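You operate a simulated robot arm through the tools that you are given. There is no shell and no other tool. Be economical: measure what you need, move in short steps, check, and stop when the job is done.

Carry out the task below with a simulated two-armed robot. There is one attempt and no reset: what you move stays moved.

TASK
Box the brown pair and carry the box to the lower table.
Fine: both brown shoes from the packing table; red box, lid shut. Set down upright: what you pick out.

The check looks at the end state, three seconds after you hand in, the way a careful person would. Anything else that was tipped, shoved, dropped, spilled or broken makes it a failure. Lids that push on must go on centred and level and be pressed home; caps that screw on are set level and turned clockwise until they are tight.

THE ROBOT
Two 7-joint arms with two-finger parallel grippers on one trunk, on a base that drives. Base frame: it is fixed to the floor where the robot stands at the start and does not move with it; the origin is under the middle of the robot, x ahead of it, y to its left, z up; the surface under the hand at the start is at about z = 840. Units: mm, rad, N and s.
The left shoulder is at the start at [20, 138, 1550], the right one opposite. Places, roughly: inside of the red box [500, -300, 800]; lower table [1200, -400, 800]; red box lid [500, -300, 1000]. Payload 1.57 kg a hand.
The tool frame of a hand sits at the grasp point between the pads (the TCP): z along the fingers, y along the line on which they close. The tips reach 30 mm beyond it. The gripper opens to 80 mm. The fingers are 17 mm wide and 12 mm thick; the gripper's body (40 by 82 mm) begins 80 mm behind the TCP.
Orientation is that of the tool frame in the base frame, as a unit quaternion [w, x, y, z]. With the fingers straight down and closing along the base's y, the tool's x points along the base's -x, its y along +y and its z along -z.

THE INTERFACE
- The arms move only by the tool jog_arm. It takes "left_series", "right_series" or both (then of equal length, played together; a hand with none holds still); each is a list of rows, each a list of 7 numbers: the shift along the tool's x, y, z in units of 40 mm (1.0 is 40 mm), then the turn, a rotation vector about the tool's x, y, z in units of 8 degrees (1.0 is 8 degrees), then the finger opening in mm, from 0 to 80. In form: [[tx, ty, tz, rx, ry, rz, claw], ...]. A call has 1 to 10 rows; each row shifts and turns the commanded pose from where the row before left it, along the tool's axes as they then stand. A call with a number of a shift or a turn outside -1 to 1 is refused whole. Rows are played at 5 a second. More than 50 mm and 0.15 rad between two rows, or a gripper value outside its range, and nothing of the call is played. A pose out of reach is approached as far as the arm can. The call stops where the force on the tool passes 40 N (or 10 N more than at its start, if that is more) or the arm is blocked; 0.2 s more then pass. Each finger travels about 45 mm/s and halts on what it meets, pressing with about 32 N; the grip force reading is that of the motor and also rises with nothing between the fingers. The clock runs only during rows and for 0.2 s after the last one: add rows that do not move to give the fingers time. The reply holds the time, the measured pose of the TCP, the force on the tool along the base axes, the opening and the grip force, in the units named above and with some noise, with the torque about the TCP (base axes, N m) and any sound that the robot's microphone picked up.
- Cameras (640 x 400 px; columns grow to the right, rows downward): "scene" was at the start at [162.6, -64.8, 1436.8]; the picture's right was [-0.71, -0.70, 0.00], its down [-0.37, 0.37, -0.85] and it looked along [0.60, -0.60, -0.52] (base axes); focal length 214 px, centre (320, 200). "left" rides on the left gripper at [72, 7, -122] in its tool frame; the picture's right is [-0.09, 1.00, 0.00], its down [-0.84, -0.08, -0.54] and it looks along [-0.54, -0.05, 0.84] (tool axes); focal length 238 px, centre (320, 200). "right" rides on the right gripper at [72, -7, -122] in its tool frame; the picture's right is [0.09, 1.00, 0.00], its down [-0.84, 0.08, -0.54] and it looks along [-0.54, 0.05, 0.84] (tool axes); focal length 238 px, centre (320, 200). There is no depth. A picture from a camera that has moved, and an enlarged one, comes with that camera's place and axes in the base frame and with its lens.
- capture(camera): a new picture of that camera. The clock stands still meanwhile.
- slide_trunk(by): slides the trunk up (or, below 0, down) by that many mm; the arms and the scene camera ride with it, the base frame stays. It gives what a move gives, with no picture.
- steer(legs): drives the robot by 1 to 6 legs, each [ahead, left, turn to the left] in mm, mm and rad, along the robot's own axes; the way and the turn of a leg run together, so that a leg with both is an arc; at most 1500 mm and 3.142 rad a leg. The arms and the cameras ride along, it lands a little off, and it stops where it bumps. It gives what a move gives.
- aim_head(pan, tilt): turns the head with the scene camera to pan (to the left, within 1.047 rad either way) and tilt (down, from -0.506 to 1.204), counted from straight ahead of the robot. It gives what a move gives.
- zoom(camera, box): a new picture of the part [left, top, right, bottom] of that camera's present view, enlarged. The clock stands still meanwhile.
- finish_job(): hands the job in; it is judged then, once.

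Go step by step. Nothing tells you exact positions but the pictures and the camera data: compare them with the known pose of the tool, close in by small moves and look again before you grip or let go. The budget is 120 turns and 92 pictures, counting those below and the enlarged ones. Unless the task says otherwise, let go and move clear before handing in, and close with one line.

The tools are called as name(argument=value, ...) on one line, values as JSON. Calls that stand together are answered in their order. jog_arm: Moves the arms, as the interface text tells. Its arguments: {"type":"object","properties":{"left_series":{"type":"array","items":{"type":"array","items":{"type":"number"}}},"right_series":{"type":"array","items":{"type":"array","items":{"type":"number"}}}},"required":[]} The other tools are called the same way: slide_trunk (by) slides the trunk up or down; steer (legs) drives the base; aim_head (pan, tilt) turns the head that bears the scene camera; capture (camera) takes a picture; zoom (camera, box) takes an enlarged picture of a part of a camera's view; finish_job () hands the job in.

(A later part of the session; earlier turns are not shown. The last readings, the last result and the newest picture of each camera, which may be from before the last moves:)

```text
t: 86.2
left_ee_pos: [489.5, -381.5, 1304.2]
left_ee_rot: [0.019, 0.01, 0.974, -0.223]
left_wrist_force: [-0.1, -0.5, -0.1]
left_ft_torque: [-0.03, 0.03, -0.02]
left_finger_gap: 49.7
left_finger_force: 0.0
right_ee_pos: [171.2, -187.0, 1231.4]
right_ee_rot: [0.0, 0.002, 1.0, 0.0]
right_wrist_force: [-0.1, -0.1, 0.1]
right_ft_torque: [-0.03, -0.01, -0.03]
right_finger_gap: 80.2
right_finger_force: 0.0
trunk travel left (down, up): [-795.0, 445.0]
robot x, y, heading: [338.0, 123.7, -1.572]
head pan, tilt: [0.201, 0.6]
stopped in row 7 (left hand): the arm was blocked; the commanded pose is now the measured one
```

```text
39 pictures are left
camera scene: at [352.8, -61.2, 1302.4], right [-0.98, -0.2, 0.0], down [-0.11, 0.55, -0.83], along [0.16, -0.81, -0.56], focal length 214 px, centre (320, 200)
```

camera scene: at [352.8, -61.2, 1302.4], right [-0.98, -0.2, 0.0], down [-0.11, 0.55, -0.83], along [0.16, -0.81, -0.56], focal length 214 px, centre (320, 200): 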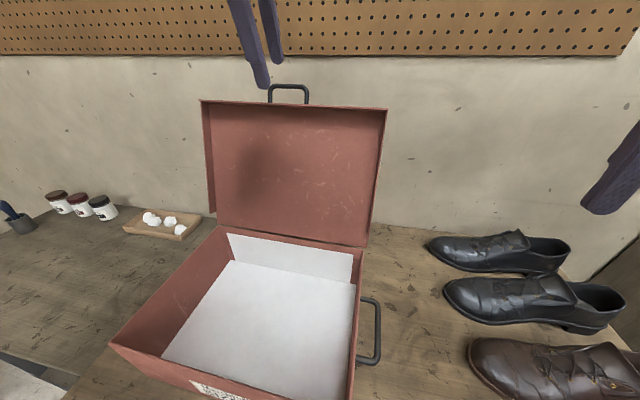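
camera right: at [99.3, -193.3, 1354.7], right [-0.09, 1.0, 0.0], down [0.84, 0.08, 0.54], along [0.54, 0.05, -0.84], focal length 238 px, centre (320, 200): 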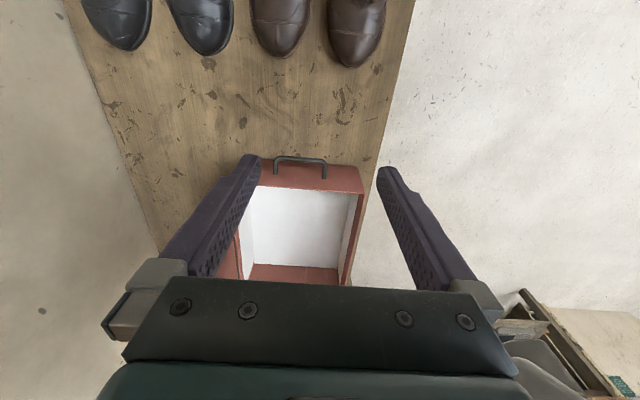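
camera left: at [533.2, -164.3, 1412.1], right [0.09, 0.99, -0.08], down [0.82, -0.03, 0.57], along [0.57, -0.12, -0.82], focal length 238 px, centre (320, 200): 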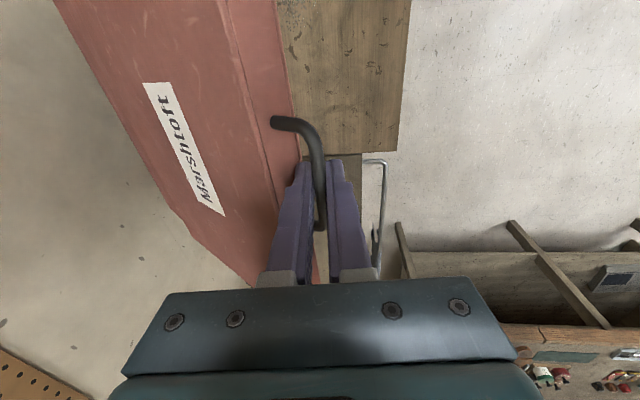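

The lid stays open by itself. I'll draw the left hand back towards the robot, then drive to the shoes with the right hand.

jog_arm(left_series=[[0, 0.92, -0.11, 0, 0, 0, 50], [0, 0.92, -0.11, 0, 0, 0, 50], [0, 0.92, -0.11, 0, 0, 0, 50], [0, 0.92, -0.11, 0, 0, 0, 50], [0, 0, 0, 0, 0, 0, 50]])

steer(legs=[[0, -235, 0]])

capture(camera="right")

```text
t: 87.3
left_ee_pos: [493.4, -241.2, 1258.5]
left_ee_rot: [0.019, 0.01, 0.974, -0.225]
left_wrist_force: [-0.2, 0.0, -0.1]
left_ft_torque: [-0.02, 0.02, 0.02]
left_finger_gap: 50.1
left_finger_force: 0.1
right_ee_pos: [171.8, -186.3, 1232.0]
right_ee_rot: [0.0, 0.001, 1.0, 0.001]
right_wrist_force: [0.1, 0.1, 0.5]
right_ft_torque: [-0.04, -0.04, 0.02]
right_finger_gap: 80.0
right_finger_force: 0.0
trunk travel left (down, up): [-795.0, 445.0]
robot x, y, heading: [335.8, 126.2, -1.578]
head pan, tilt: [0.201, 0.6]
```

```text
t: 89.1
left_ee_pos: [260.3, -241.5, 1258.0]
left_ee_rot: [0.019, 0.011, 0.974, -0.225]
left_wrist_force: [-0.3, 0.4, -0.2]
left_ft_torque: [0.01, 0.0, 0.01]
left_finger_gap: 50.1
left_finger_force: 0.1
right_ee_pos: [-62.4, -186.5, 1233.0]
right_ee_rot: [-0.001, 0.001, 1.0, 0.0]
right_wrist_force: [-0.1, 0.6, -0.2]
right_ft_torque: [0.0, -0.03, -0.03]
right_finger_gap: 80.0
right_finger_force: 0.1
trunk travel left (down, up): [-795.0, 445.0]
robot x, y, heading: [101.4, 129.7, -1.572]
head pan, tilt: [0.201, 0.6]
```

```text
38 pictures are left
camera right: at [-134.0, -193.0, 1354.5], right [-0.09, 1.0, 0.0], down [0.84, 0.08, 0.54], along [0.54, 0.05, -0.84], focal length 238 px, centre (320, 200)
```

right: 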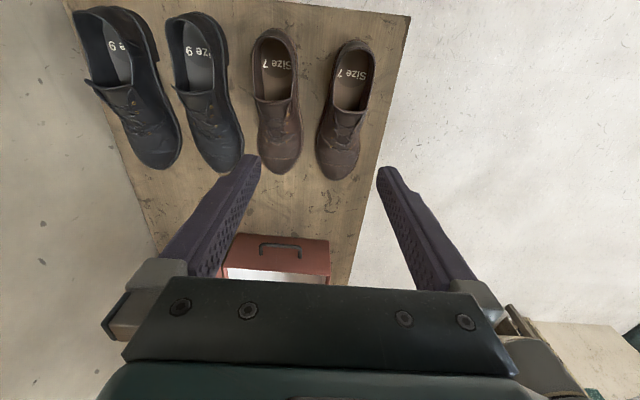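

The near brown shoe at x≈-50 is about 60 mm wide at the collar, with its centre at y≈-134. I'll bring the right hand over it and down to just above.

jog_arm(right_series=[[-0.2, 0.65, 0.5, 0, 0, 0, 80], [-0.2, 0.65, 0.9, 0, 0, 0, 80], [0, 0, 1, 0, 0, 0, 80], [0, 0, 1, 0, 0, 0, 80], [0, 0, 1, 0, 0, 0, 80], [0, 0, 1, 0, 0, 0, 80], [0, 0, 0, 0, 0, 0, 80]])

capture(camera="right")

```text
t: 90.7
left_ee_pos: [261.5, -242.1, 1259.9]
left_ee_rot: [0.018, 0.01, 0.974, -0.225]
left_wrist_force: [0.2, -0.1, 0.0]
left_ft_torque: [0.0, -0.01, 0.0]
left_finger_gap: 49.8
left_finger_force: 0.2
right_ee_pos: [-47.0, -133.1, 1016.0]
right_ee_rot: [0.0, 0.0, 1.0, 0.001]
right_wrist_force: [0.4, -0.9, 0.0]
right_ft_torque: [0.01, -0.03, -0.01]
right_finger_gap: 79.9
right_finger_force: 0.1
trunk travel left (down, up): [-795.0, 445.0]
robot x, y, heading: [100.5, 124.2, -1.573]
head pan, tilt: [0.201, 0.6]
```

```text
37 pictures are left
camera right: at [-118.5, -140.2, 1137.8], right [-0.09, 1.0, 0.0], down [0.84, 0.08, 0.54], along [0.54, 0.05, -0.84], focal length 238 px, centre (320, 200)
```

right: 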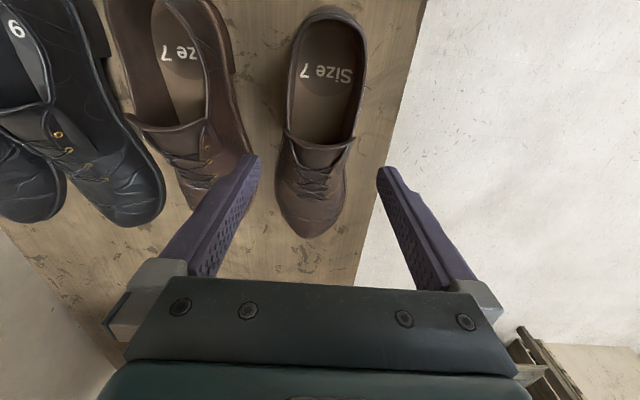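

jog_arm(right_series=[[-0.22, -0.03, 0.8, 0, 0, 0, 80], [0, 0, 0.8, 0, 0, 0, 80], [0, 0, 0.6, 0, 0, 0, 80], [0, 0, 0.6, 0, 0, 0, 80], [0, 0, 0, 0, 0, 0, 80]])

capture(camera="right")

```text
t: 91.9
left_ee_pos: [261.8, -241.7, 1258.0]
left_ee_rot: [0.019, 0.011, 0.974, -0.226]
left_wrist_force: [-1.0, 0.7, 0.3]
left_ft_torque: [0.01, 0.0, -0.01]
left_finger_gap: 50.1
left_finger_force: 0.0
right_ee_pos: [-35.6, -135.6, 904.0]
right_ee_rot: [0.001, 0.0, 1.0, 0.0]
right_wrist_force: [-0.3, -0.5, -0.5]
right_ft_torque: [0.01, -0.01, 0.01]
right_finger_gap: 80.0
right_finger_force: 0.0
trunk travel left (down, up): [-795.0, 445.0]
robot x, y, heading: [100.4, 128.2, -1.567]
head pan, tilt: [0.201, 0.6]
```

```text
36 pictures are left
camera right: at [-108.7, -142.1, 1026.5], right [-0.09, 1.0, 0.0], down [0.84, 0.08, 0.54], along [0.54, 0.05, -0.84], focal length 238 px, centre (320, 200)
```

right: 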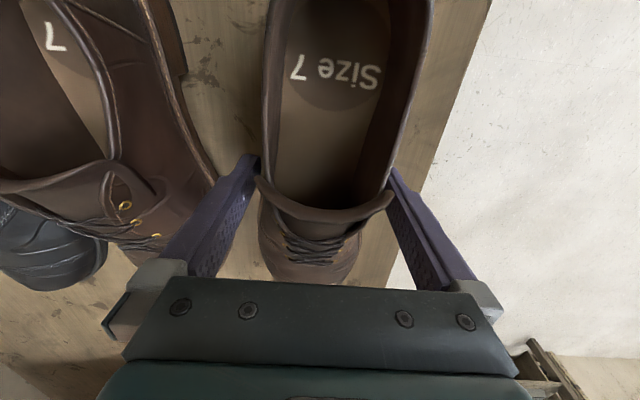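

The shoe is between the fingers. I'll go a touch lower and close.

jog_arm(right_series=[[0, 0, 0.2, 0, 0, 0, 80], [0, 0, 0, 0, 0, 0, 70], [0, 0, 0, 0, 0, 0, 60], [0, 0, 0, 0, 0, 0, 50], [0, 0, 0, 0, 0, 0, 40], [0, 0, 0, 0, 0, 0, 40]])

jog_arm(right_series=[[0, 0, -0.4, 0, 0, 0, 30], [0, 0, -0.6, 0, 0, 0, 30], [0, 0, -0.6, 0, 0, 0, 30], [0, 0, 0, 0, 0, 0, 30]])

capture(camera="right")

aim_head(pan=-0.3, tilt=0.7)

capture(camera="scene")

```text
t: 93.3
left_ee_pos: [261.3, -241.7, 1258.2]
left_ee_rot: [0.019, 0.01, 0.974, -0.225]
left_wrist_force: [-0.1, -1.2, 0.2]
left_ft_torque: [0.01, 0.0, 0.0]
left_finger_gap: 49.9
left_finger_force: 0.0
right_ee_pos: [-37.3, -137.0, 896.2]
right_ee_rot: [0.0, 0.0, 1.0, 0.0]
right_wrist_force: [1.2, -1.7, 2.5]
right_ft_torque: [-0.35, -0.05, -0.19]
right_finger_gap: 68.8
right_finger_force: 31.8
trunk travel left (down, up): [-795.0, 445.0]
robot x, y, heading: [102.2, 126.2, -1.57]
head pan, tilt: [0.201, 0.6]
```

```text
t: 94.3
left_ee_pos: [261.5, -242.2, 1258.6]
left_ee_rot: [0.02, 0.01, 0.974, -0.224]
left_wrist_force: [0.3, -0.3, 0.2]
left_ft_torque: [-0.01, -0.06, 0.04]
left_finger_gap: 50.1
left_finger_force: 0.1
right_ee_pos: [-37.6, -135.0, 960.3]
right_ee_rot: [-0.001, 0.001, 1.0, 0.0]
right_wrist_force: [-0.6, -0.6, -3.5]
right_ft_torque: [-0.02, 0.08, 0.0]
right_finger_gap: 65.7
right_finger_force: 32.3
trunk travel left (down, up): [-795.0, 445.0]
robot x, y, heading: [104.6, 126.9, -1.569]
head pan, tilt: [0.201, 0.6]
```

```text
35 pictures are left
camera right: at [-109.6, -141.4, 1083.2], right [-0.09, 1.0, 0.0], down [0.84, 0.08, 0.54], along [0.54, 0.05, -0.84], focal length 238 px, centre (320, 200)
```

right: 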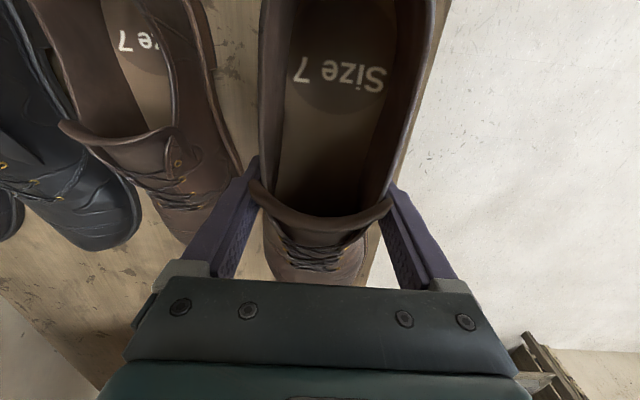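

```text
t: 95.2
left_ee_pos: [261.3, -241.5, 1257.3]
left_ee_rot: [0.019, 0.011, 0.974, -0.226]
left_wrist_force: [0.4, 0.1, 0.4]
left_ft_torque: [0.01, 0.0, -0.02]
left_finger_gap: 50.2
left_finger_force: 0.0
right_ee_pos: [-37.4, -134.7, 960.3]
right_ee_rot: [0.0, 0.001, 1.0, -0.001]
right_wrist_force: [-0.5, 0.4, -3.0]
right_ft_torque: [-0.02, 0.14, -0.01]
right_finger_gap: 65.9
right_finger_force: 32.1
trunk travel left (down, up): [-795.0, 445.0]
robot x, y, heading: [100.6, 122.7, -1.57]
head pan, tilt: [-0.3, 0.7]
```

```text
34 pictures are left
camera scene: at [77.0, -55.4, 1293.8], right [-0.96, 0.3, 0.0], down [0.19, 0.62, -0.76], along [-0.23, -0.73, -0.64], focal length 214 px, centre (320, 200)
```

scene: 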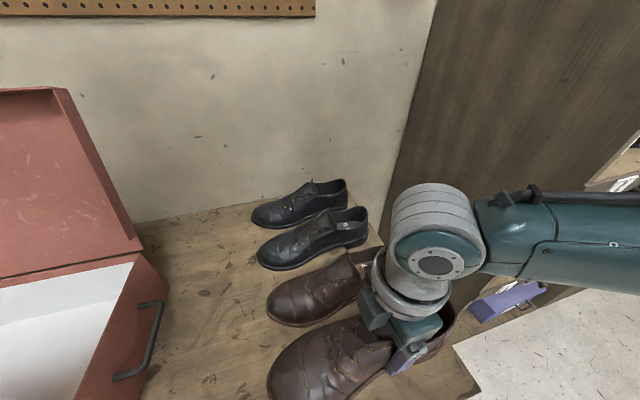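

The shoe is held and level. I'll lift it to clear the box walls and strafe to the box.

jog_arm(right_series=[[0, 0, -0.8, 0, 0, 0, 30], [0, 0, -0.9, 0, 0, 0, 30], [0, 0, -0.9, 0, 0, 0, 30], [0, 0, 0, 0, 0, 0, 30]])

steer(legs=[[0, 508, 0]])

aim_head(pan=-0.5, tilt=0.8)

capture(camera="scene")

capture(camera="right")

```text
t: 96.2
left_ee_pos: [260.7, -241.8, 1258.6]
left_ee_rot: [0.019, 0.01, 0.974, -0.225]
left_wrist_force: [0.3, 0.1, 0.0]
left_ft_torque: [0.06, 0.02, 0.01]
left_finger_gap: 49.8
left_finger_force: 0.2
right_ee_pos: [-37.3, -136.1, 1064.6]
right_ee_rot: [0.0, 0.001, 1.0, 0.0]
right_wrist_force: [0.0, 0.1, -4.0]
right_ft_torque: [-0.03, 0.12, 0.04]
right_finger_gap: 66.0
right_finger_force: 32.0
trunk travel left (down, up): [-795.0, 445.0]
robot x, y, heading: [104.3, 130.9, -1.569]
head pan, tilt: [-0.3, 0.7]
```

```text
t: 99.2
left_ee_pos: [772.5, -238.9, 1257.3]
left_ee_rot: [0.02, 0.007, 0.974, -0.226]
left_wrist_force: [-0.6, -0.3, -0.2]
left_ft_torque: [-0.03, 0.0, -0.02]
left_finger_gap: 50.3
left_finger_force: 0.0
right_ee_pos: [472.0, -135.2, 1064.3]
right_ee_rot: [0.0, -0.004, 1.0, -0.001]
right_wrist_force: [-0.7, 0.0, -4.2]
right_ft_torque: [-0.03, 0.12, 0.02]
right_finger_gap: 65.6
right_finger_force: 32.2
trunk travel left (down, up): [-795.0, 445.0]
robot x, y, heading: [612.0, 130.0, -1.563]
head pan, tilt: [-0.3, 0.7]
```

```text
t: 99.9
left_ee_pos: [771.7, -238.0, 1258.9]
left_ee_rot: [0.02, 0.006, 0.974, -0.224]
left_wrist_force: [0.0, 0.1, 0.0]
left_ft_torque: [-0.01, -0.01, -0.04]
left_finger_gap: 49.9
left_finger_force: 0.1
right_ee_pos: [471.8, -134.7, 1063.5]
right_ee_rot: [0.0, -0.004, 1.0, 0.0]
right_wrist_force: [0.5, 0.2, -4.2]
right_ft_torque: [0.0, 0.13, 0.01]
right_finger_gap: 65.8
right_finger_force: 31.5
trunk travel left (down, up): [-795.0, 445.0]
robot x, y, heading: [607.8, 127.7, -1.565]
head pan, tilt: [-0.499, 0.799]
```

```text
33 pictures are left
camera scene: at [572.2, -43.5, 1285.5], right [-0.88, 0.47, 0.0], down [0.34, 0.63, -0.7], along [-0.33, -0.61, -0.72], focal length 214 px, centre (320, 200)
```

scene: 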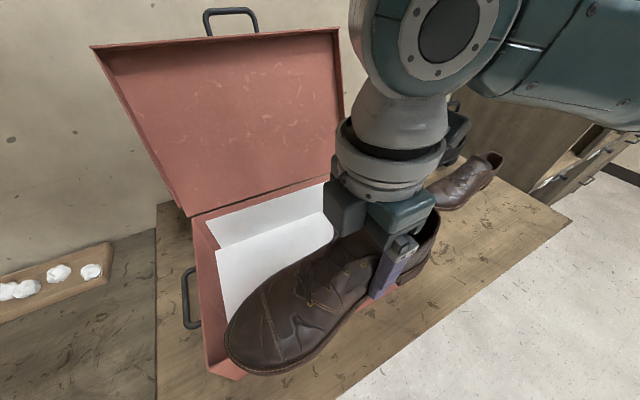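

```text
32 pictures are left
camera right: at [400.0, -141.7, 1186.6], right [-0.1, 1.0, 0.0], down [0.84, 0.08, 0.54], along [0.54, 0.05, -0.84], focal length 238 px, centre (320, 200)
```

right: 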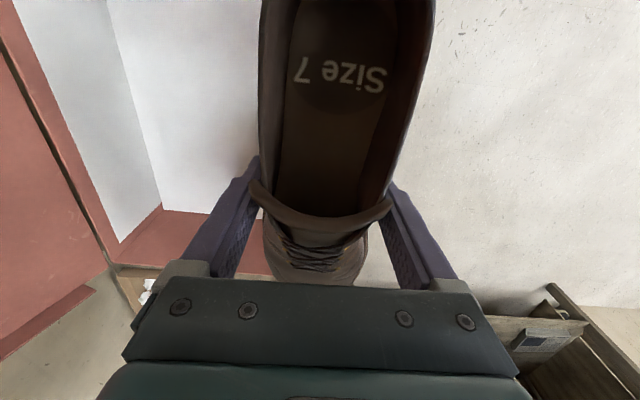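

The shoe hangs over the box: interior about x 335–660, y -393 to -140. I'll place it in the back slot (centre y≈-333), lowering the trunk for reach.

jog_arm(right_series=[[0, -0.6, -0.8, 0, 0, 0, 30], [0, -0.6, -0.8, 0, 0, 0, 30], [0, -0.6, -0.8, 0, 0, 0, 30], [0, -0.7, -0.6, 0, 0, 0, 30], [0, 0, 0, 0, 0, 0, 30]])

slide_trunk(by=-145)

jog_arm(right_series=[[0, -0.8, 0, 0, 0, 0, 30], [0, -0.8, 0, 0, 0, 0, 30], [0, -0.8, 0, 0, 0, 0, 30], [0, 0, 0, 0, 0, 0, 30]])

capture(camera="scene")

capture(camera="right")

```text
t: 101.1
left_ee_pos: [771.9, -239.4, 1258.5]
left_ee_rot: [0.02, 0.007, 0.974, -0.224]
left_wrist_force: [-0.4, -0.8, 1.2]
left_ft_torque: [0.01, -0.01, -0.01]
left_finger_gap: 50.1
left_finger_force: 0.0
right_ee_pos: [473.0, -235.5, 1186.5]
right_ee_rot: [0.001, -0.003, 1.0, 0.0]
right_wrist_force: [0.1, 0.3, -2.9]
right_ft_torque: [-0.01, 0.13, -0.03]
right_finger_gap: 66.2
right_finger_force: 32.3
trunk travel left (down, up): [-795.0, 445.0]
robot x, y, heading: [608.9, 130.0, -1.564]
head pan, tilt: [-0.499, 0.799]
```

```text
t: 102.8
left_ee_pos: [771.5, -238.2, 1113.5]
left_ee_rot: [0.02, 0.006, 0.974, -0.225]
left_wrist_force: [0.6, 0.6, -0.3]
left_ft_torque: [0.0, 0.03, -0.01]
left_finger_gap: 50.1
left_finger_force: 0.0
right_ee_pos: [473.6, -235.9, 1039.9]
right_ee_rot: [0.0, -0.003, 1.0, 0.0]
right_wrist_force: [0.4, 0.6, -3.0]
right_ft_torque: [0.01, 0.09, 0.01]
right_finger_gap: 65.8
right_finger_force: 31.6
trunk travel left (down, up): [-650.0, 590.0]
robot x, y, heading: [611.8, 127.7, -1.56]
head pan, tilt: [-0.499, 0.799]
```

```text
t: 103.8
left_ee_pos: [770.8, -239.3, 1112.8]
left_ee_rot: [0.02, 0.007, 0.974, -0.225]
left_wrist_force: [0.4, 0.1, -0.7]
left_ft_torque: [0.0, 0.01, 0.03]
left_finger_gap: 50.0
left_finger_force: 0.1
right_ee_pos: [473.2, -330.9, 1040.3]
right_ee_rot: [0.0, -0.005, 1.0, 0.0]
right_wrist_force: [0.9, 0.0, -3.2]
right_ft_torque: [-0.01, 0.13, 0.03]
right_finger_gap: 65.7
right_finger_force: 32.0
trunk travel left (down, up): [-650.0, 590.0]
robot x, y, heading: [610.8, 128.0, -1.567]
head pan, tilt: [-0.499, 0.799]
```

```text
31 pictures are left
camera scene: at [572.2, -43.4, 1140.5], right [-0.88, 0.47, 0.0], down [0.34, 0.63, -0.7], along [-0.33, -0.61, -0.72], focal length 214 px, centre (320, 200)
```

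scene: 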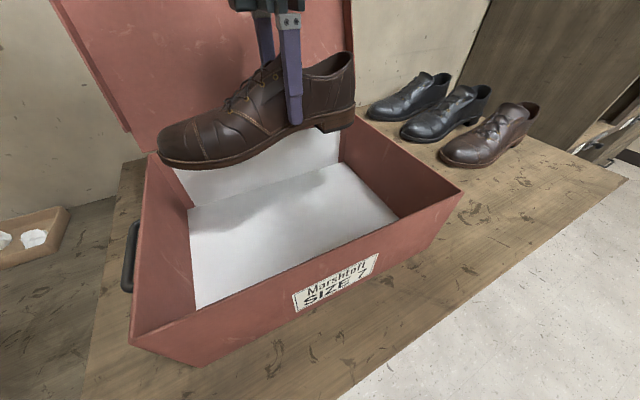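

```text
30 pictures are left
camera right: at [402.5, -338.5, 1162.6], right [-0.1, 0.99, 0.0], down [0.84, 0.08, 0.54], along [0.54, 0.05, -0.84], focal length 238 px, centre (320, 200)
```

right: 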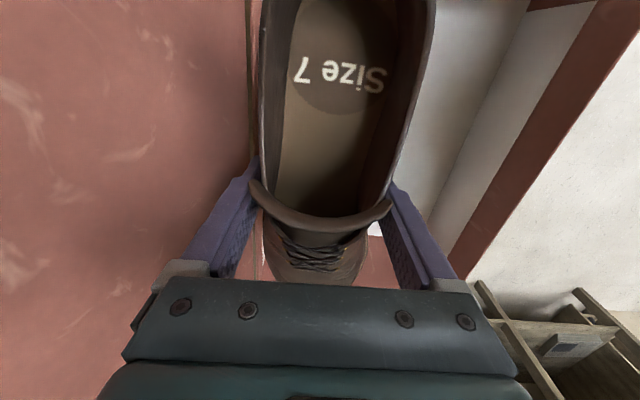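

Alignment looks good: shoe y≈-380..-282 and x≈362..640, inside the walls. Lowering.

jog_arm(right_series=[[0, 0, 0.7, 0, 0, 0, 30], [0, 0, 0.7, 0, 0, 0, 30], [0, 0, 0.7, 0, 0, 0, 30], [0, 0, 0.6, 0, 0, 0, 30], [0, 0, 0.3, 0, 0, 0, 30], [0, 0, 0, 0, 0, 0, 30]])

capture(camera="scene")

```text
t: 105.2
left_ee_pos: [771.7, -239.0, 1113.3]
left_ee_rot: [0.02, 0.006, 0.974, -0.224]
left_wrist_force: [0.2, -0.4, -0.8]
left_ft_torque: [0.0, 0.0, 0.0]
left_finger_gap: 50.0
left_finger_force: 0.0
right_ee_pos: [471.1, -328.7, 920.7]
right_ee_rot: [0.0, -0.004, 1.0, 0.0]
right_wrist_force: [0.8, -0.8, -4.2]
right_ft_torque: [-0.02, 0.11, -0.01]
right_finger_gap: 66.0
right_finger_force: 31.8
right hand out of reach, approached as far as the arm can: row 5
trunk travel left (down, up): [-650.0, 590.0]
robot x, y, heading: [610.7, 126.3, -1.564]
head pan, tilt: [-0.499, 0.799]
```

```text
29 pictures are left
camera scene: at [572.2, -43.4, 1140.5], right [-0.88, 0.47, 0.0], down [0.34, 0.63, -0.7], along [-0.33, -0.61, -0.72], focal length 214 px, centre (320, 200)
```

scene: 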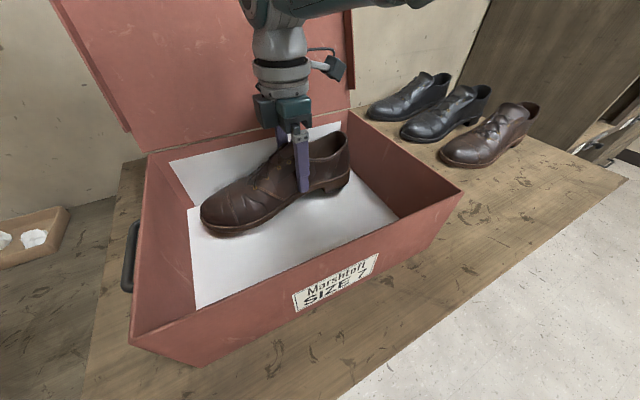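

Reach ended just above the floor, so I'll lower the last bit by the trunk.

slide_trunk(by=-16)

slide_trunk(by=-6)

```text
t: 105.9
left_ee_pos: [771.4, -239.7, 1096.9]
left_ee_rot: [0.02, 0.007, 0.974, -0.225]
left_wrist_force: [0.4, -0.3, -0.9]
left_ft_torque: [0.02, 0.03, -0.01]
left_finger_gap: 49.9
left_finger_force: 0.1
right_ee_pos: [472.4, -329.4, 906.3]
right_ee_rot: [0.0, -0.003, 1.0, -0.002]
right_wrist_force: [-1.2, 3.2, 10.0]
right_ft_torque: [-0.45, -1.01, 0.24]
right_finger_gap: 65.8
right_finger_force: 31.5
trunk travel left (down, up): [-634.0, 606.0]
robot x, y, heading: [608.8, 129.1, -1.565]
head pan, tilt: [-0.499, 0.799]
```

```text
t: 106.3
left_ee_pos: [771.1, -239.1, 1091.6]
left_ee_rot: [0.02, 0.007, 0.974, -0.223]
left_wrist_force: [0.2, 0.0, -0.5]
left_ft_torque: [-0.01, 0.0, -0.01]
left_finger_gap: 49.9
left_finger_force: 0.2
right_ee_pos: [472.6, -332.4, 903.5]
right_ee_rot: [0.0, -0.005, 1.0, -0.003]
right_wrist_force: [-2.1, 2.3, 8.6]
right_ft_torque: [-0.31, -0.09, 0.02]
right_finger_gap: 65.9
right_finger_force: 31.6
trunk travel left (down, up): [-629.0, 611.0]
robot x, y, heading: [609.4, 129.7, -1.563]
head pan, tilt: [-0.499, 0.799]
stopped: the force on the tool passed its limit at 52 N (the readings are from after the stop); the commanded pose is now the measured one
```

It is in contact with the floor. I'll open and lift straight out.

jog_arm(right_series=[[0, 0, 0, 0, 0, 0, 72], [0, 0, 0, 0, 0, 0, 80], [0, 0, 0, 0, 0, 0, 80], [0, 0, -0.6, 0, 0, 0, 80], [0, 0, -0.9, 0, 0, 0, 80], [0, 0, -0.9, 0, 0, 0, 80], [0, 0, -0.9, 0, 0, 0, 80], [0, 0, 0, 0, 0, 0, 80]])

capture(camera="scene")

```text
t: 108.2
left_ee_pos: [771.9, -237.8, 1092.2]
left_ee_rot: [0.02, 0.006, 0.974, -0.226]
left_wrist_force: [0.3, 1.2, -0.2]
left_ft_torque: [-0.03, -0.01, -0.03]
left_finger_gap: 50.1
left_finger_force: 0.1
right_ee_pos: [471.7, -331.3, 1035.6]
right_ee_rot: [0.0, -0.004, 1.0, -0.002]
right_wrist_force: [-0.6, 0.1, -0.3]
right_ft_torque: [0.02, 0.02, 0.0]
right_finger_gap: 80.0
right_finger_force: 0.1
trunk travel left (down, up): [-629.0, 611.0]
robot x, y, heading: [610.5, 129.9, -1.567]
head pan, tilt: [-0.499, 0.799]
```

```text
28 pictures are left
camera scene: at [572.1, -43.4, 1119.9], right [-0.88, 0.47, 0.0], down [0.34, 0.63, -0.7], along [-0.33, -0.61, -0.72], focal length 214 px, centre (320, 200)
```

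scene: 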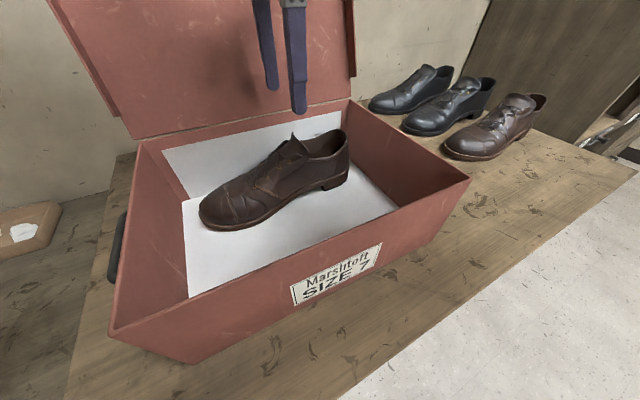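

The first shoe is in place. I'll back the hand to y≈-256 and return for the second shoe.

jog_arm(right_series=[[0, 0.6, -0.8, 0, 0, 0, 80], [0, 0.6, -0.8, 0, 0, 0, 80], [0, 0.68, -0.2, 0, 0, 0, 80], [0, 0, 0, 0, 0, 0, 80]])

steer(legs=[[0, -508, 0]])

capture(camera="right")

```text
t: 109.2
left_ee_pos: [770.4, -239.7, 1092.2]
left_ee_rot: [0.021, 0.007, 0.974, -0.224]
left_wrist_force: [-0.2, 0.2, -0.2]
left_ft_torque: [0.0, 0.01, 0.02]
left_finger_gap: 50.0
left_finger_force: 0.0
right_ee_pos: [471.3, -254.4, 1107.7]
right_ee_rot: [0.0, -0.003, 1.0, -0.002]
right_wrist_force: [-0.1, 0.1, 0.6]
right_ft_torque: [0.03, -0.01, -0.01]
right_finger_gap: 79.9
right_finger_force: 0.0
trunk travel left (down, up): [-629.0, 611.0]
robot x, y, heading: [607.3, 129.5, -1.562]
head pan, tilt: [-0.499, 0.799]
```

```text
t: 112.1
left_ee_pos: [263.4, -242.6, 1093.2]
left_ee_rot: [0.019, 0.008, 0.974, -0.225]
left_wrist_force: [-0.7, 0.3, 0.3]
left_ft_torque: [0.03, 0.01, 0.01]
left_finger_gap: 50.5
left_finger_force: 0.0
right_ee_pos: [-37.4, -256.7, 1107.5]
right_ee_rot: [0.0, -0.002, 1.0, -0.002]
right_wrist_force: [0.7, 0.6, 0.0]
right_ft_torque: [-0.01, 0.04, -0.01]
right_finger_gap: 79.9
right_finger_force: 0.0
trunk travel left (down, up): [-629.0, 611.0]
robot x, y, heading: [100.4, 127.8, -1.568]
head pan, tilt: [-0.499, 0.799]
```

```text
27 pictures are left
camera right: at [-109.3, -262.2, 1229.6], right [-0.09, 1.0, 0.0], down [0.84, 0.08, 0.54], along [0.54, 0.05, -0.84], focal length 238 px, centre (320, 200)
```

right: 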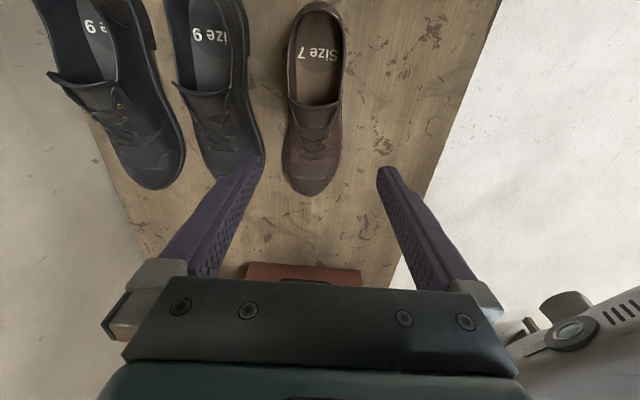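

jog_arm(right_series=[[0, -0.18, 0.9, 0, 0, 0, 80], [0, 0, 1, 0, 0, 0, 80], [0, 0, 1, 0, 0, 0, 80], [0, 0, 0, 0, 0, 0, 80]])

capture(camera="right")

```text
t: 113.1
left_ee_pos: [263.1, -240.1, 1092.1]
left_ee_rot: [0.019, 0.008, 0.974, -0.225]
left_wrist_force: [0.3, 0.2, -0.3]
left_ft_torque: [0.02, 0.01, -0.02]
left_finger_gap: 50.1
left_finger_force: 0.0
right_ee_pos: [-36.7, -265.0, 990.3]
right_ee_rot: [0.0, -0.002, 1.0, -0.002]
right_wrist_force: [-0.9, -0.5, -0.4]
right_ft_torque: [-0.04, 0.0, -0.01]
right_finger_gap: 80.0
right_finger_force: 0.1
trunk travel left (down, up): [-629.0, 611.0]
robot x, y, heading: [101.5, 125.4, -1.57]
head pan, tilt: [-0.499, 0.799]
```

```text
26 pictures are left
camera right: at [-108.5, -270.7, 1113.5], right [-0.1, 1.0, -0.01], down [0.84, 0.08, 0.54], along [0.54, 0.05, -0.84], focal length 238 px, centre (320, 200)
```

right: 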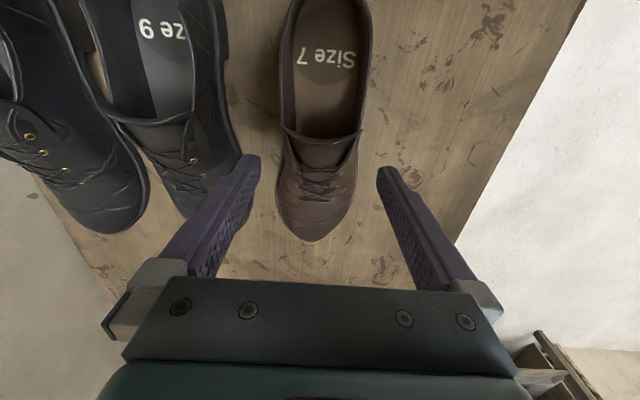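

jog_arm(right_series=[[0, 0, 0.8, 0, 0, 0, 80], [0, 0, 0.8, 0, 0, 0, 80], [0, 0, 0.75, 0, 0, 0, 80], [0, 0, 0, 0, 0, 0, 80], [0, 0, 0, 0, 0, 0, 70], [0, 0, 0, 0, 0, 0, 60], [0, 0, 0, 0, 0, 0, 40], [0, 0, 0, 0, 0, 0, 30], [0, 0, 0, 0, 0, 0, 30]])

jog_arm(right_series=[[0, 0, -0.4, 0, 0, 0, 30], [0, 0, -0.7, 0, 0, 0, 30], [0, 0, -0.9, 0, 0, 0, 30], [0, 0, -0.9, 0, 0, 0, 30], [0, 0, -0.9, 0, 0, 0, 30], [0, 0, -0.4, 0, 0, 0, 30], [0, 0, 0, 0, 0, 0, 30]])

capture(camera="scene")

```text
t: 115.1
left_ee_pos: [263.4, -242.5, 1092.6]
left_ee_rot: [0.019, 0.01, 0.974, -0.224]
left_wrist_force: [1.1, -0.2, 0.7]
left_ft_torque: [-0.02, -0.02, 0.01]
left_finger_gap: 50.1
left_finger_force: 0.1
right_ee_pos: [-36.0, -263.9, 896.3]
right_ee_rot: [-0.001, -0.001, 1.0, -0.002]
right_wrist_force: [-0.3, 0.4, -0.4]
right_ft_torque: [0.1, 0.05, 0.04]
right_finger_gap: 69.5
right_finger_force: 31.5
trunk travel left (down, up): [-629.0, 611.0]
robot x, y, heading: [102.3, 129.7, -1.566]
head pan, tilt: [-0.499, 0.799]
```

```text
t: 116.7
left_ee_pos: [263.0, -240.5, 1092.5]
left_ee_rot: [0.02, 0.009, 0.974, -0.224]
left_wrist_force: [0.7, -0.3, 0.7]
left_ft_torque: [-0.02, 0.01, 0.03]
left_finger_gap: 50.1
left_finger_force: 0.1
right_ee_pos: [-37.7, -264.4, 1065.2]
right_ee_rot: [0.0, -0.001, 1.0, -0.002]
right_wrist_force: [0.5, 0.1, -4.3]
right_ft_torque: [0.02, 0.07, -0.02]
right_finger_gap: 67.8
right_finger_force: 31.7
trunk travel left (down, up): [-629.0, 611.0]
robot x, y, heading: [106.0, 127.9, -1.568]
head pan, tilt: [-0.499, 0.799]
```

```text
25 pictures are left
camera scene: at [64.9, -45.5, 1119.8], right [-0.88, 0.48, 0.0], down [0.34, 0.63, -0.7], along [-0.33, -0.61, -0.72], focal length 214 px, centre (320, 200)
```

scene: 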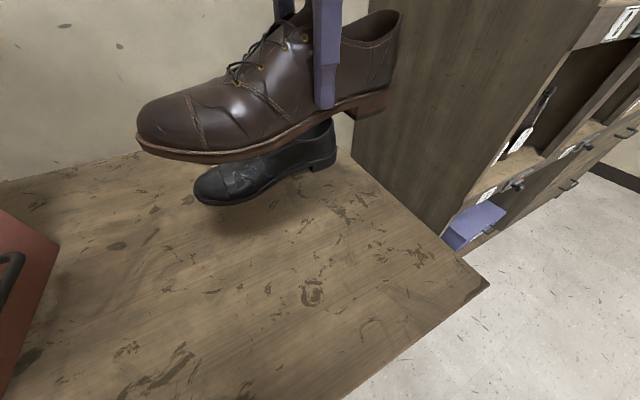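

Second shoe held. I'll shift it to y≈-206 and strafe to the box.

jog_arm(right_series=[[0, 0.75, 0, 0, 0, 0, 30], [0, 0.7, 0, 0, 0, 0, 30], [0, 0, 0, 0, 0, 0, 30]])

steer(legs=[[0, 508, 0]])

capture(camera="scene")

capture(camera="right")

```text
t: 117.5
left_ee_pos: [263.2, -241.6, 1093.1]
left_ee_rot: [0.019, 0.009, 0.974, -0.224]
left_wrist_force: [0.5, -0.2, -0.4]
left_ft_torque: [-0.03, -0.04, 0.0]
left_finger_gap: 50.0
left_finger_force: 0.1
right_ee_pos: [-36.1, -206.7, 1064.5]
right_ee_rot: [0.0, -0.002, 1.0, -0.002]
right_wrist_force: [-0.1, -0.3, -3.9]
right_ft_torque: [0.03, 0.13, -0.01]
right_finger_gap: 67.8
right_finger_force: 32.2
trunk travel left (down, up): [-629.0, 611.0]
robot x, y, heading: [102.1, 121.4, -1.567]
head pan, tilt: [-0.499, 0.799]
```

```text
t: 120.5
left_ee_pos: [767.7, -240.0, 1092.1]
left_ee_rot: [0.019, 0.009, 0.974, -0.224]
left_wrist_force: [-0.5, -0.7, 0.1]
left_ft_torque: [0.01, 0.0, 0.02]
left_finger_gap: 50.0
left_finger_force: 0.0
right_ee_pos: [466.8, -205.1, 1065.1]
right_ee_rot: [0.0, -0.002, 1.0, -0.002]
right_wrist_force: [0.8, 0.5, -3.3]
right_ft_torque: [0.0, 0.09, -0.05]
right_finger_gap: 67.6
right_finger_force: 31.7
trunk travel left (down, up): [-629.0, 611.0]
robot x, y, heading: [610.8, 129.8, -1.574]
head pan, tilt: [-0.499, 0.799]
```

```text
24 pictures are left
camera scene: at [569.3, -44.3, 1119.8], right [-0.88, 0.48, 0.0], down [0.34, 0.63, -0.7], along [-0.33, -0.61, -0.72], focal length 214 px, centre (320, 200)
```

scene: 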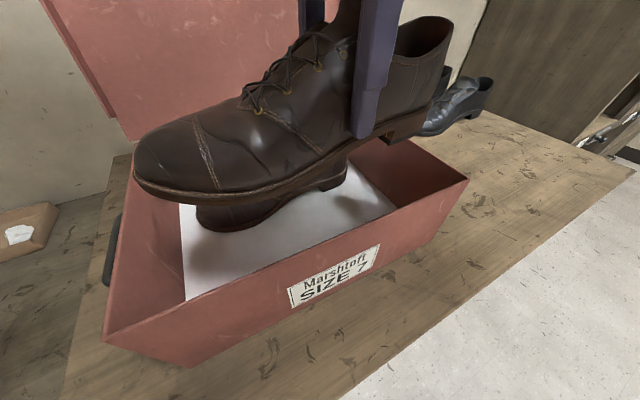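

```text
23 pictures are left
camera right: at [395.1, -211.0, 1186.7], right [-0.09, 1.0, 0.0], down [0.84, 0.08, 0.54], along [0.54, 0.05, -0.84], focal length 238 px, centre (320, 200)
```

right: 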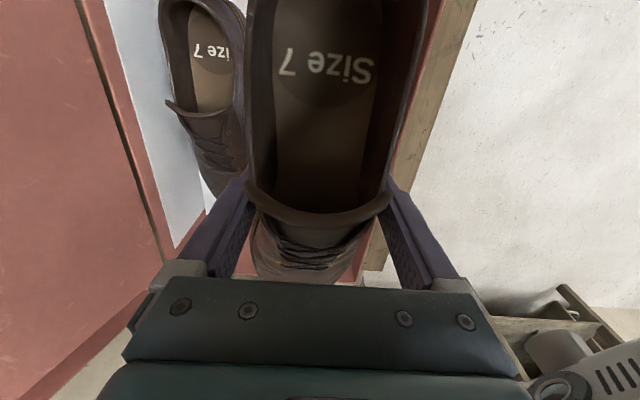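

Alignment is fine: clear of the first shoe and of the front wall. Lowering.

jog_arm(right_series=[[0, 0, 0.8, 0, 0, 0, 30], [0, 0, 0.8, 0, 0, 0, 30], [0, 0, 0.8, 0, 0, 0, 30], [0, 0, 0.8, 0, 0, 0, 30], [0, 0, 0.5, 0, 0, 0, 30], [0, 0, 0, 0, 0, 0, 30]])

capture(camera="scene")

```text
t: 121.9
left_ee_pos: [769.0, -240.5, 1092.4]
left_ee_rot: [0.019, 0.008, 0.974, -0.225]
left_wrist_force: [0.3, 0.4, 0.9]
left_ft_torque: [0.0, 0.01, -0.05]
left_finger_gap: 50.1
left_finger_force: 0.0
right_ee_pos: [468.2, -204.6, 916.5]
right_ee_rot: [-0.001, -0.003, 1.0, -0.003]
right_wrist_force: [0.2, 0.7, -4.1]
right_ft_torque: [0.01, 0.09, 0.0]
right_finger_gap: 67.6
right_finger_force: 31.7
trunk travel left (down, up): [-629.0, 611.0]
robot x, y, heading: [606.2, 129.2, -1.569]
head pan, tilt: [-0.499, 0.799]
```

```text
22 pictures are left
camera scene: at [569.2, -44.3, 1119.8], right [-0.88, 0.48, 0.0], down [0.34, 0.63, -0.7], along [-0.33, -0.61, -0.72], focal length 214 px, centre (320, 200)
```

scene: 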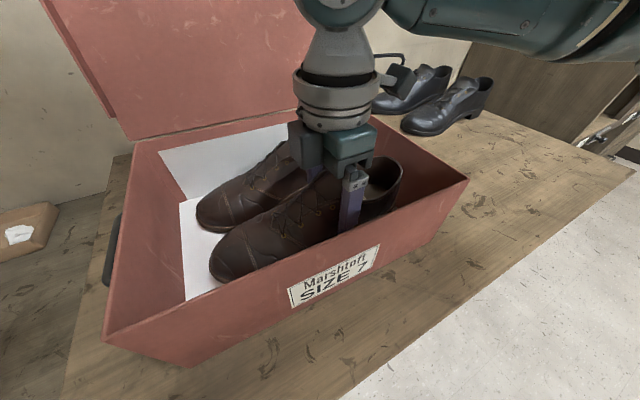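

jog_arm(right_series=[[0, 0, 0.15, 0, 0, 0, 30], [0, 0, 0.12, 0, 0, 0, 30], [0, 0, 0.1, 0, 0, 0, 30], [0, 0, 0, 0, 0, 0, 30]])

```text
t: 122.9
left_ee_pos: [767.8, -241.7, 1092.6]
left_ee_rot: [0.019, 0.009, 0.974, -0.224]
left_wrist_force: [0.0, 0.3, -0.1]
left_ft_torque: [0.0, 0.01, -0.03]
left_finger_gap: 50.1
left_finger_force: 0.1
right_ee_pos: [466.9, -205.9, 903.1]
right_ee_rot: [0.001, -0.002, 1.0, -0.003]
right_wrist_force: [-0.3, 5.9, 24.2]
right_ft_torque: [1.35, -0.11, 0.71]
right_finger_gap: 67.6
right_finger_force: 31.9
trunk travel left (down, up): [-629.0, 611.0]
robot x, y, heading: [608.4, 126.9, -1.57]
head pan, tilt: [-0.499, 0.799]
```

The second shoe is touching the floor. I'll release and rise.

jog_arm(right_series=[[0, 0, 0, 0, 0, 0, 72], [0, 0, 0, 0, 0, 0, 80], [0, 0, 0, 0, 0, 0, 80], [0, 0, -0.6, 0, 0, 0, 80], [0, 0, -0.9, 0, 0, 0, 80], [0, 0, -0.9, 0, 0, 0, 80], [0, 0, -0.9, 0, 0, 0, 80], [0, 0, -0.9, 0, 0, 0, 80], [0, 0, 0, 0, 0, 0, 80]])

capture(camera="scene")

```text
t: 124.9
left_ee_pos: [767.8, -242.4, 1093.3]
left_ee_rot: [0.02, 0.008, 0.974, -0.224]
left_wrist_force: [0.3, 0.5, 0.2]
left_ft_torque: [0.0, -0.01, -0.01]
left_finger_gap: 50.2
left_finger_force: 0.0
right_ee_pos: [468.0, -204.6, 1069.3]
right_ee_rot: [0.0, 0.0, 1.0, -0.002]
right_wrist_force: [-0.1, 0.0, -0.4]
right_ft_torque: [0.0, 0.01, -0.01]
right_finger_gap: 79.9
right_finger_force: 0.1
trunk travel left (down, up): [-629.0, 611.0]
robot x, y, heading: [608.2, 129.9, -1.57]
head pan, tilt: [-0.499, 0.799]
```

```text
21 pictures are left
camera scene: at [569.1, -44.5, 1119.9], right [-0.88, 0.48, 0.0], down [0.34, 0.63, -0.7], along [-0.33, -0.61, -0.72], focal length 214 px, centre (320, 200)
```

scene: 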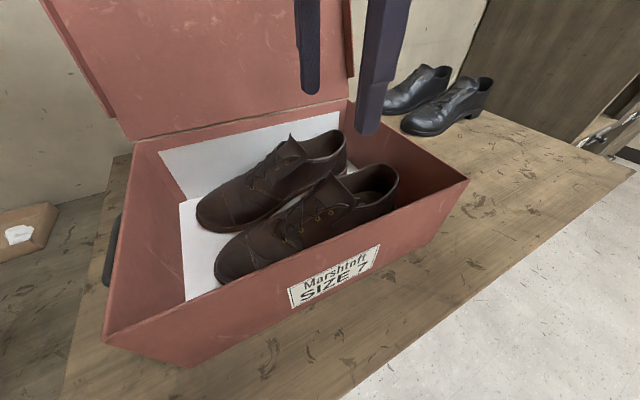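

Both shoes sit upright in the box. Next I'll close the lid: raise the trunk and tilt the right hand forward to reach the handle on the open lid.

slide_trunk(by=130)

jog_arm(right_series=[[-0.35, 0, 0, 1, 0, 0, 60], [-0.35, 0, 0, 1, 0, 0, 40], [0, 0, 0, 1, 0, 0, 30], [0, 0, 0, 1, 0, 0, 30], [0, 0, 0, 1, 0, 0, 30], [0, 0, 0, 1, 0, 0, 30], [0, 0, 0, 0, 0, 0, 30]])

aim_head(pan=-0.3, tilt=0.35)

capture(camera="scene")

```text
t: 126.5
left_ee_pos: [768.4, -239.9, 1221.3]
left_ee_rot: [0.019, 0.008, 0.974, -0.224]
left_wrist_force: [0.3, -0.8, 0.0]
left_ft_torque: [0.0, 0.0, -0.01]
left_finger_gap: 50.1
left_finger_force: 0.0
right_ee_pos: [467.8, -205.1, 1199.3]
right_ee_rot: [0.0, -0.002, 1.0, -0.003]
right_wrist_force: [0.2, -0.2, 0.0]
right_ft_torque: [-0.01, 0.01, -0.01]
right_finger_gap: 80.2
right_finger_force: 0.0
trunk travel left (down, up): [-759.0, 481.0]
robot x, y, heading: [608.7, 127.7, -1.567]
head pan, tilt: [-0.499, 0.799]
```

```text
t: 128.1
left_ee_pos: [767.0, -241.4, 1223.1]
left_ee_rot: [0.019, 0.008, 0.974, -0.224]
left_wrist_force: [-0.6, -0.1, 0.0]
left_ft_torque: [-0.02, 0.02, -0.02]
left_finger_gap: 49.6
left_finger_force: 0.0
right_ee_pos: [501.4, -213.9, 1197.2]
right_ee_rot: [0.0, -0.001, 0.912, -0.41]
right_wrist_force: [-0.7, -0.5, 0.0]
right_ft_torque: [0.01, 0.01, 0.02]
right_finger_gap: 30.0
right_finger_force: 0.0
right hand out of reach, approached as far as the arm can: row 6
trunk travel left (down, up): [-759.0, 481.0]
robot x, y, heading: [603.9, 126.3, -1.569]
head pan, tilt: [-0.499, 0.799]
```

```text
t: 129.0
left_ee_pos: [767.0, -240.6, 1223.1]
left_ee_rot: [0.019, 0.009, 0.974, -0.225]
left_wrist_force: [-0.4, 0.7, -0.2]
left_ft_torque: [-0.02, 0.01, -0.01]
left_finger_gap: 50.1
left_finger_force: 0.1
right_ee_pos: [500.6, -215.1, 1199.6]
right_ee_rot: [0.0, 0.002, 0.912, -0.411]
right_wrist_force: [0.5, 0.8, 0.5]
right_ft_torque: [0.0, 0.03, 0.01]
right_finger_gap: 29.9
right_finger_force: 0.1
trunk travel left (down, up): [-759.0, 481.0]
robot x, y, heading: [608.2, 130.3, -1.573]
head pan, tilt: [-0.3, 0.351]
```

```text
20 pictures are left
camera scene: at [576.5, -60.0, 1280.0], right [-0.94, 0.34, 0.0], down [0.15, 0.41, -0.9], along [-0.3, -0.85, -0.44], focal length 214 px, centre (320, 200)
```

scene: 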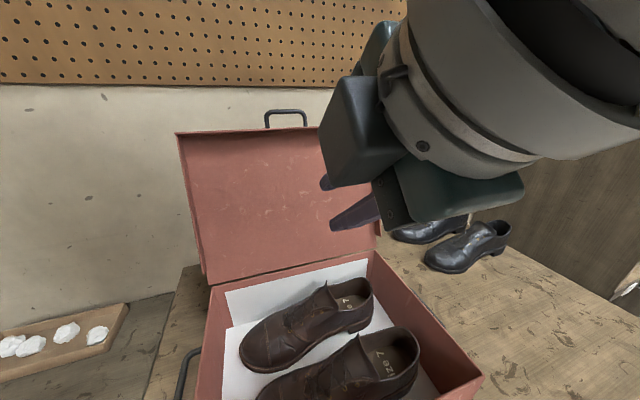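

The handle bar is at about x 494, y -490, z 1250. I'll move the tilted hand to a point short of it.

jog_arm(right_series=[[0.1, -0.91, 0.47, 0, 0, 0, 30], [0, -0.91, 0.47, 0, 0, 0, 30], [0, -0.91, 0.47, 0, 0, 0, 30], [0, -0.91, 0.47, 0, 0, 0, 30], [0, -0.91, 0.47, 0, 0, 0, 30], [0, 0, 0, 0, 0, 0, 30]])

capture(camera="scene")

capture(camera="right")

```text
t: 130.4
left_ee_pos: [767.3, -240.3, 1222.6]
left_ee_rot: [0.019, 0.009, 0.974, -0.224]
left_wrist_force: [1.2, 1.2, 0.1]
left_ft_torque: [-0.01, -0.01, -0.01]
left_finger_gap: 50.2
left_finger_force: 0.0
right_ee_pos: [497.0, -405.9, 1269.6]
right_ee_rot: [0.001, -0.001, 0.912, -0.409]
right_wrist_force: [-0.1, 0.4, -0.2]
right_ft_torque: [-0.02, -0.02, -0.01]
right_finger_gap: 30.2
right_finger_force: 0.0
trunk travel left (down, up): [-759.0, 481.0]
robot x, y, heading: [608.6, 126.5, -1.565]
head pan, tilt: [-0.3, 0.351]
```

```text
19 pictures are left
camera scene: at [580.3, -62.6, 1289.5], right [-0.96, 0.29, 0.0], down [0.1, 0.33, -0.94], along [-0.28, -0.9, -0.34], focal length 214 px, centre (320, 200)
```

scene: 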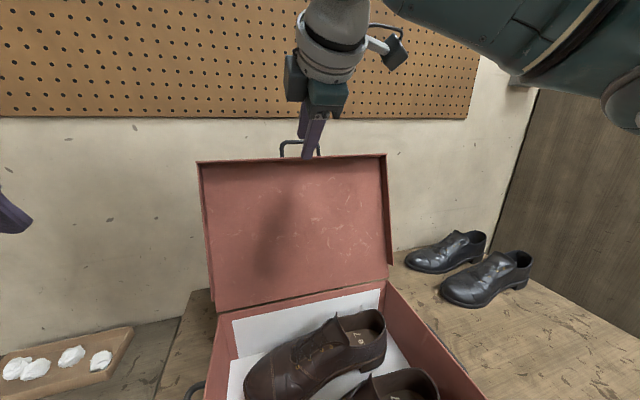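

```text
18 pictures are left
camera right: at [424.5, -318.7, 1356.5], right [-0.09, 0.66, -0.74], down [0.83, 0.46, 0.3], along [0.54, -0.59, -0.6], focal length 238 px, centre (320, 200)
```

right: 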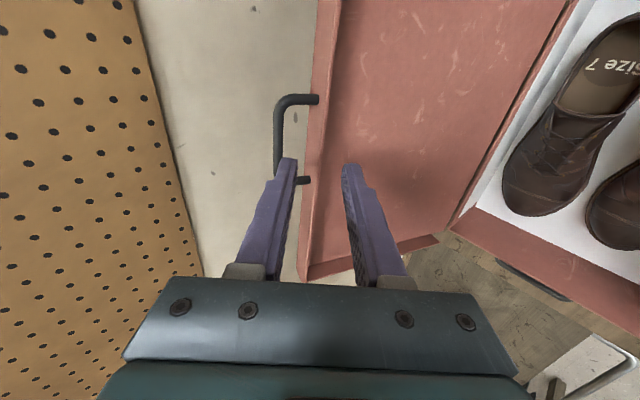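

The bar triangulates to y≈-474, z≈1253. I'll shift across so it lies between the fingers, then verify before advancing.

jog_arm(right_series=[[0, -0.8, 0, 0, 0, 0, 24], [0, 0, 0, 0, 0, 0, 24]])

zoom(camera="right", box=[200, 60, 440, 290])

```text
t: 131.0
left_ee_pos: [768.6, -240.6, 1223.2]
left_ee_rot: [0.02, 0.009, 0.974, -0.225]
left_wrist_force: [0.2, -0.5, -0.6]
left_ft_torque: [0.02, 0.02, 0.02]
left_finger_gap: 50.0
left_finger_force: 0.2
right_ee_pos: [495.8, -427.0, 1293.2]
right_ee_rot: [0.001, -0.001, 0.912, -0.409]
right_wrist_force: [-0.3, -0.1, -1.2]
right_ft_torque: [-0.01, 0.03, -0.02]
right_finger_gap: 24.0
right_finger_force: 0.0
trunk travel left (down, up): [-759.0, 481.0]
robot x, y, heading: [605.8, 131.3, -1.573]
head pan, tilt: [-0.3, 0.351]
```

```text
1.74 times, centred on (320, 175) of right
camera zoom: at [424.3, -339.9, 1380.6], right [-0.09, 0.66, -0.74], down [0.84, 0.46, 0.3], along [0.54, -0.59, -0.6], focal length 414 px, centre (320, 244)
```

zoom: 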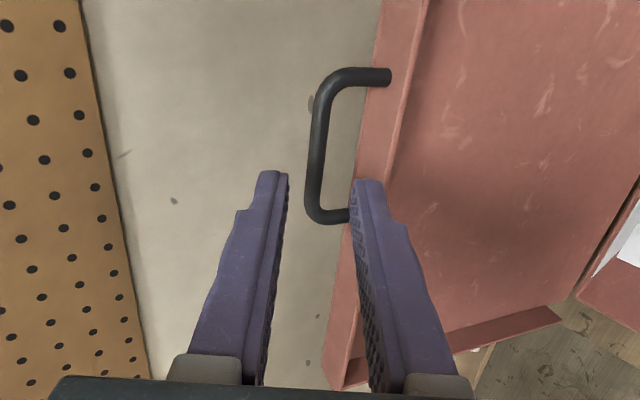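

jog_arm(right_series=[[0, -0.05, 0.3, 0, 0, 0, 20], [0, 0, 0.4, 0, 0, 0, 20], [0, 0, 0.4, 0, 0, 0, 20], [0, 0, 0, 0, 0, 0, 20]])

zoom(camera="right", box=[200, 60, 440, 290])

```text
t: 132.0
left_ee_pos: [767.3, -241.3, 1222.4]
left_ee_rot: [0.02, 0.009, 0.974, -0.225]
left_wrist_force: [-1.1, -0.8, -0.2]
left_ft_torque: [0.02, -0.02, -0.01]
left_finger_gap: 50.0
left_finger_force: 0.1
right_ee_pos: [497.6, -459.8, 1266.1]
right_ee_rot: [0.002, -0.001, 0.912, -0.409]
right_wrist_force: [-0.7, 0.3, 0.3]
right_ft_torque: [0.01, 0.03, 0.01]
right_finger_gap: 20.2
right_finger_force: 0.2
trunk travel left (down, up): [-759.0, 481.0]
robot x, y, heading: [608.3, 126.6, -1.571]
head pan, tilt: [-0.3, 0.351]
```

```text
1.74 times, centred on (320, 175) of right
camera zoom: at [425.1, -373.8, 1352.6], right [-0.09, 0.66, -0.74], down [0.84, 0.46, 0.3], along [0.54, -0.59, -0.6], focal length 414 px, centre (320, 244)
```

zoom: 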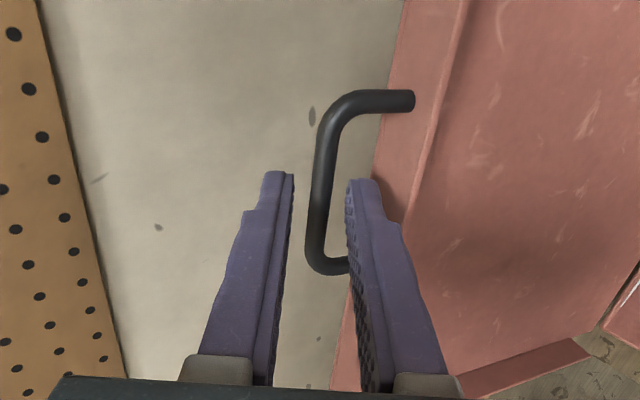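

The bar is about at the fingertips' depth, so I'll advance 14 mm more and close.

jog_arm(right_series=[[0, 0, 0.36, 0, 0, 0, 20], [0, 0, 0, 0, 0, 0, 20], [0, 0, 0, 0, 0, 0, 10], [0, 0, 0, 0, 0, 0, 0], [0, 0, 0, 0, 0, 0, 0], [0, 0, 0, 0, 0, 0, 0]])

```text
t: 133.4
left_ee_pos: [767.2, -240.3, 1222.1]
left_ee_rot: [0.019, 0.009, 0.974, -0.224]
left_wrist_force: [-0.7, -0.1, -0.3]
left_ft_torque: [-0.03, -0.01, 0.0]
left_finger_gap: 50.2
left_finger_force: 0.1
right_ee_pos: [496.5, -470.0, 1255.6]
right_ee_rot: [0.001, -0.001, 0.913, -0.408]
right_wrist_force: [-0.8, 1.6, 0.0]
right_ft_torque: [0.02, 0.04, 0.01]
right_finger_gap: 7.0
right_finger_force: 26.7
trunk travel left (down, up): [-759.0, 481.0]
robot x, y, heading: [610.1, 128.6, -1.57]
head pan, tilt: [-0.3, 0.351]
```

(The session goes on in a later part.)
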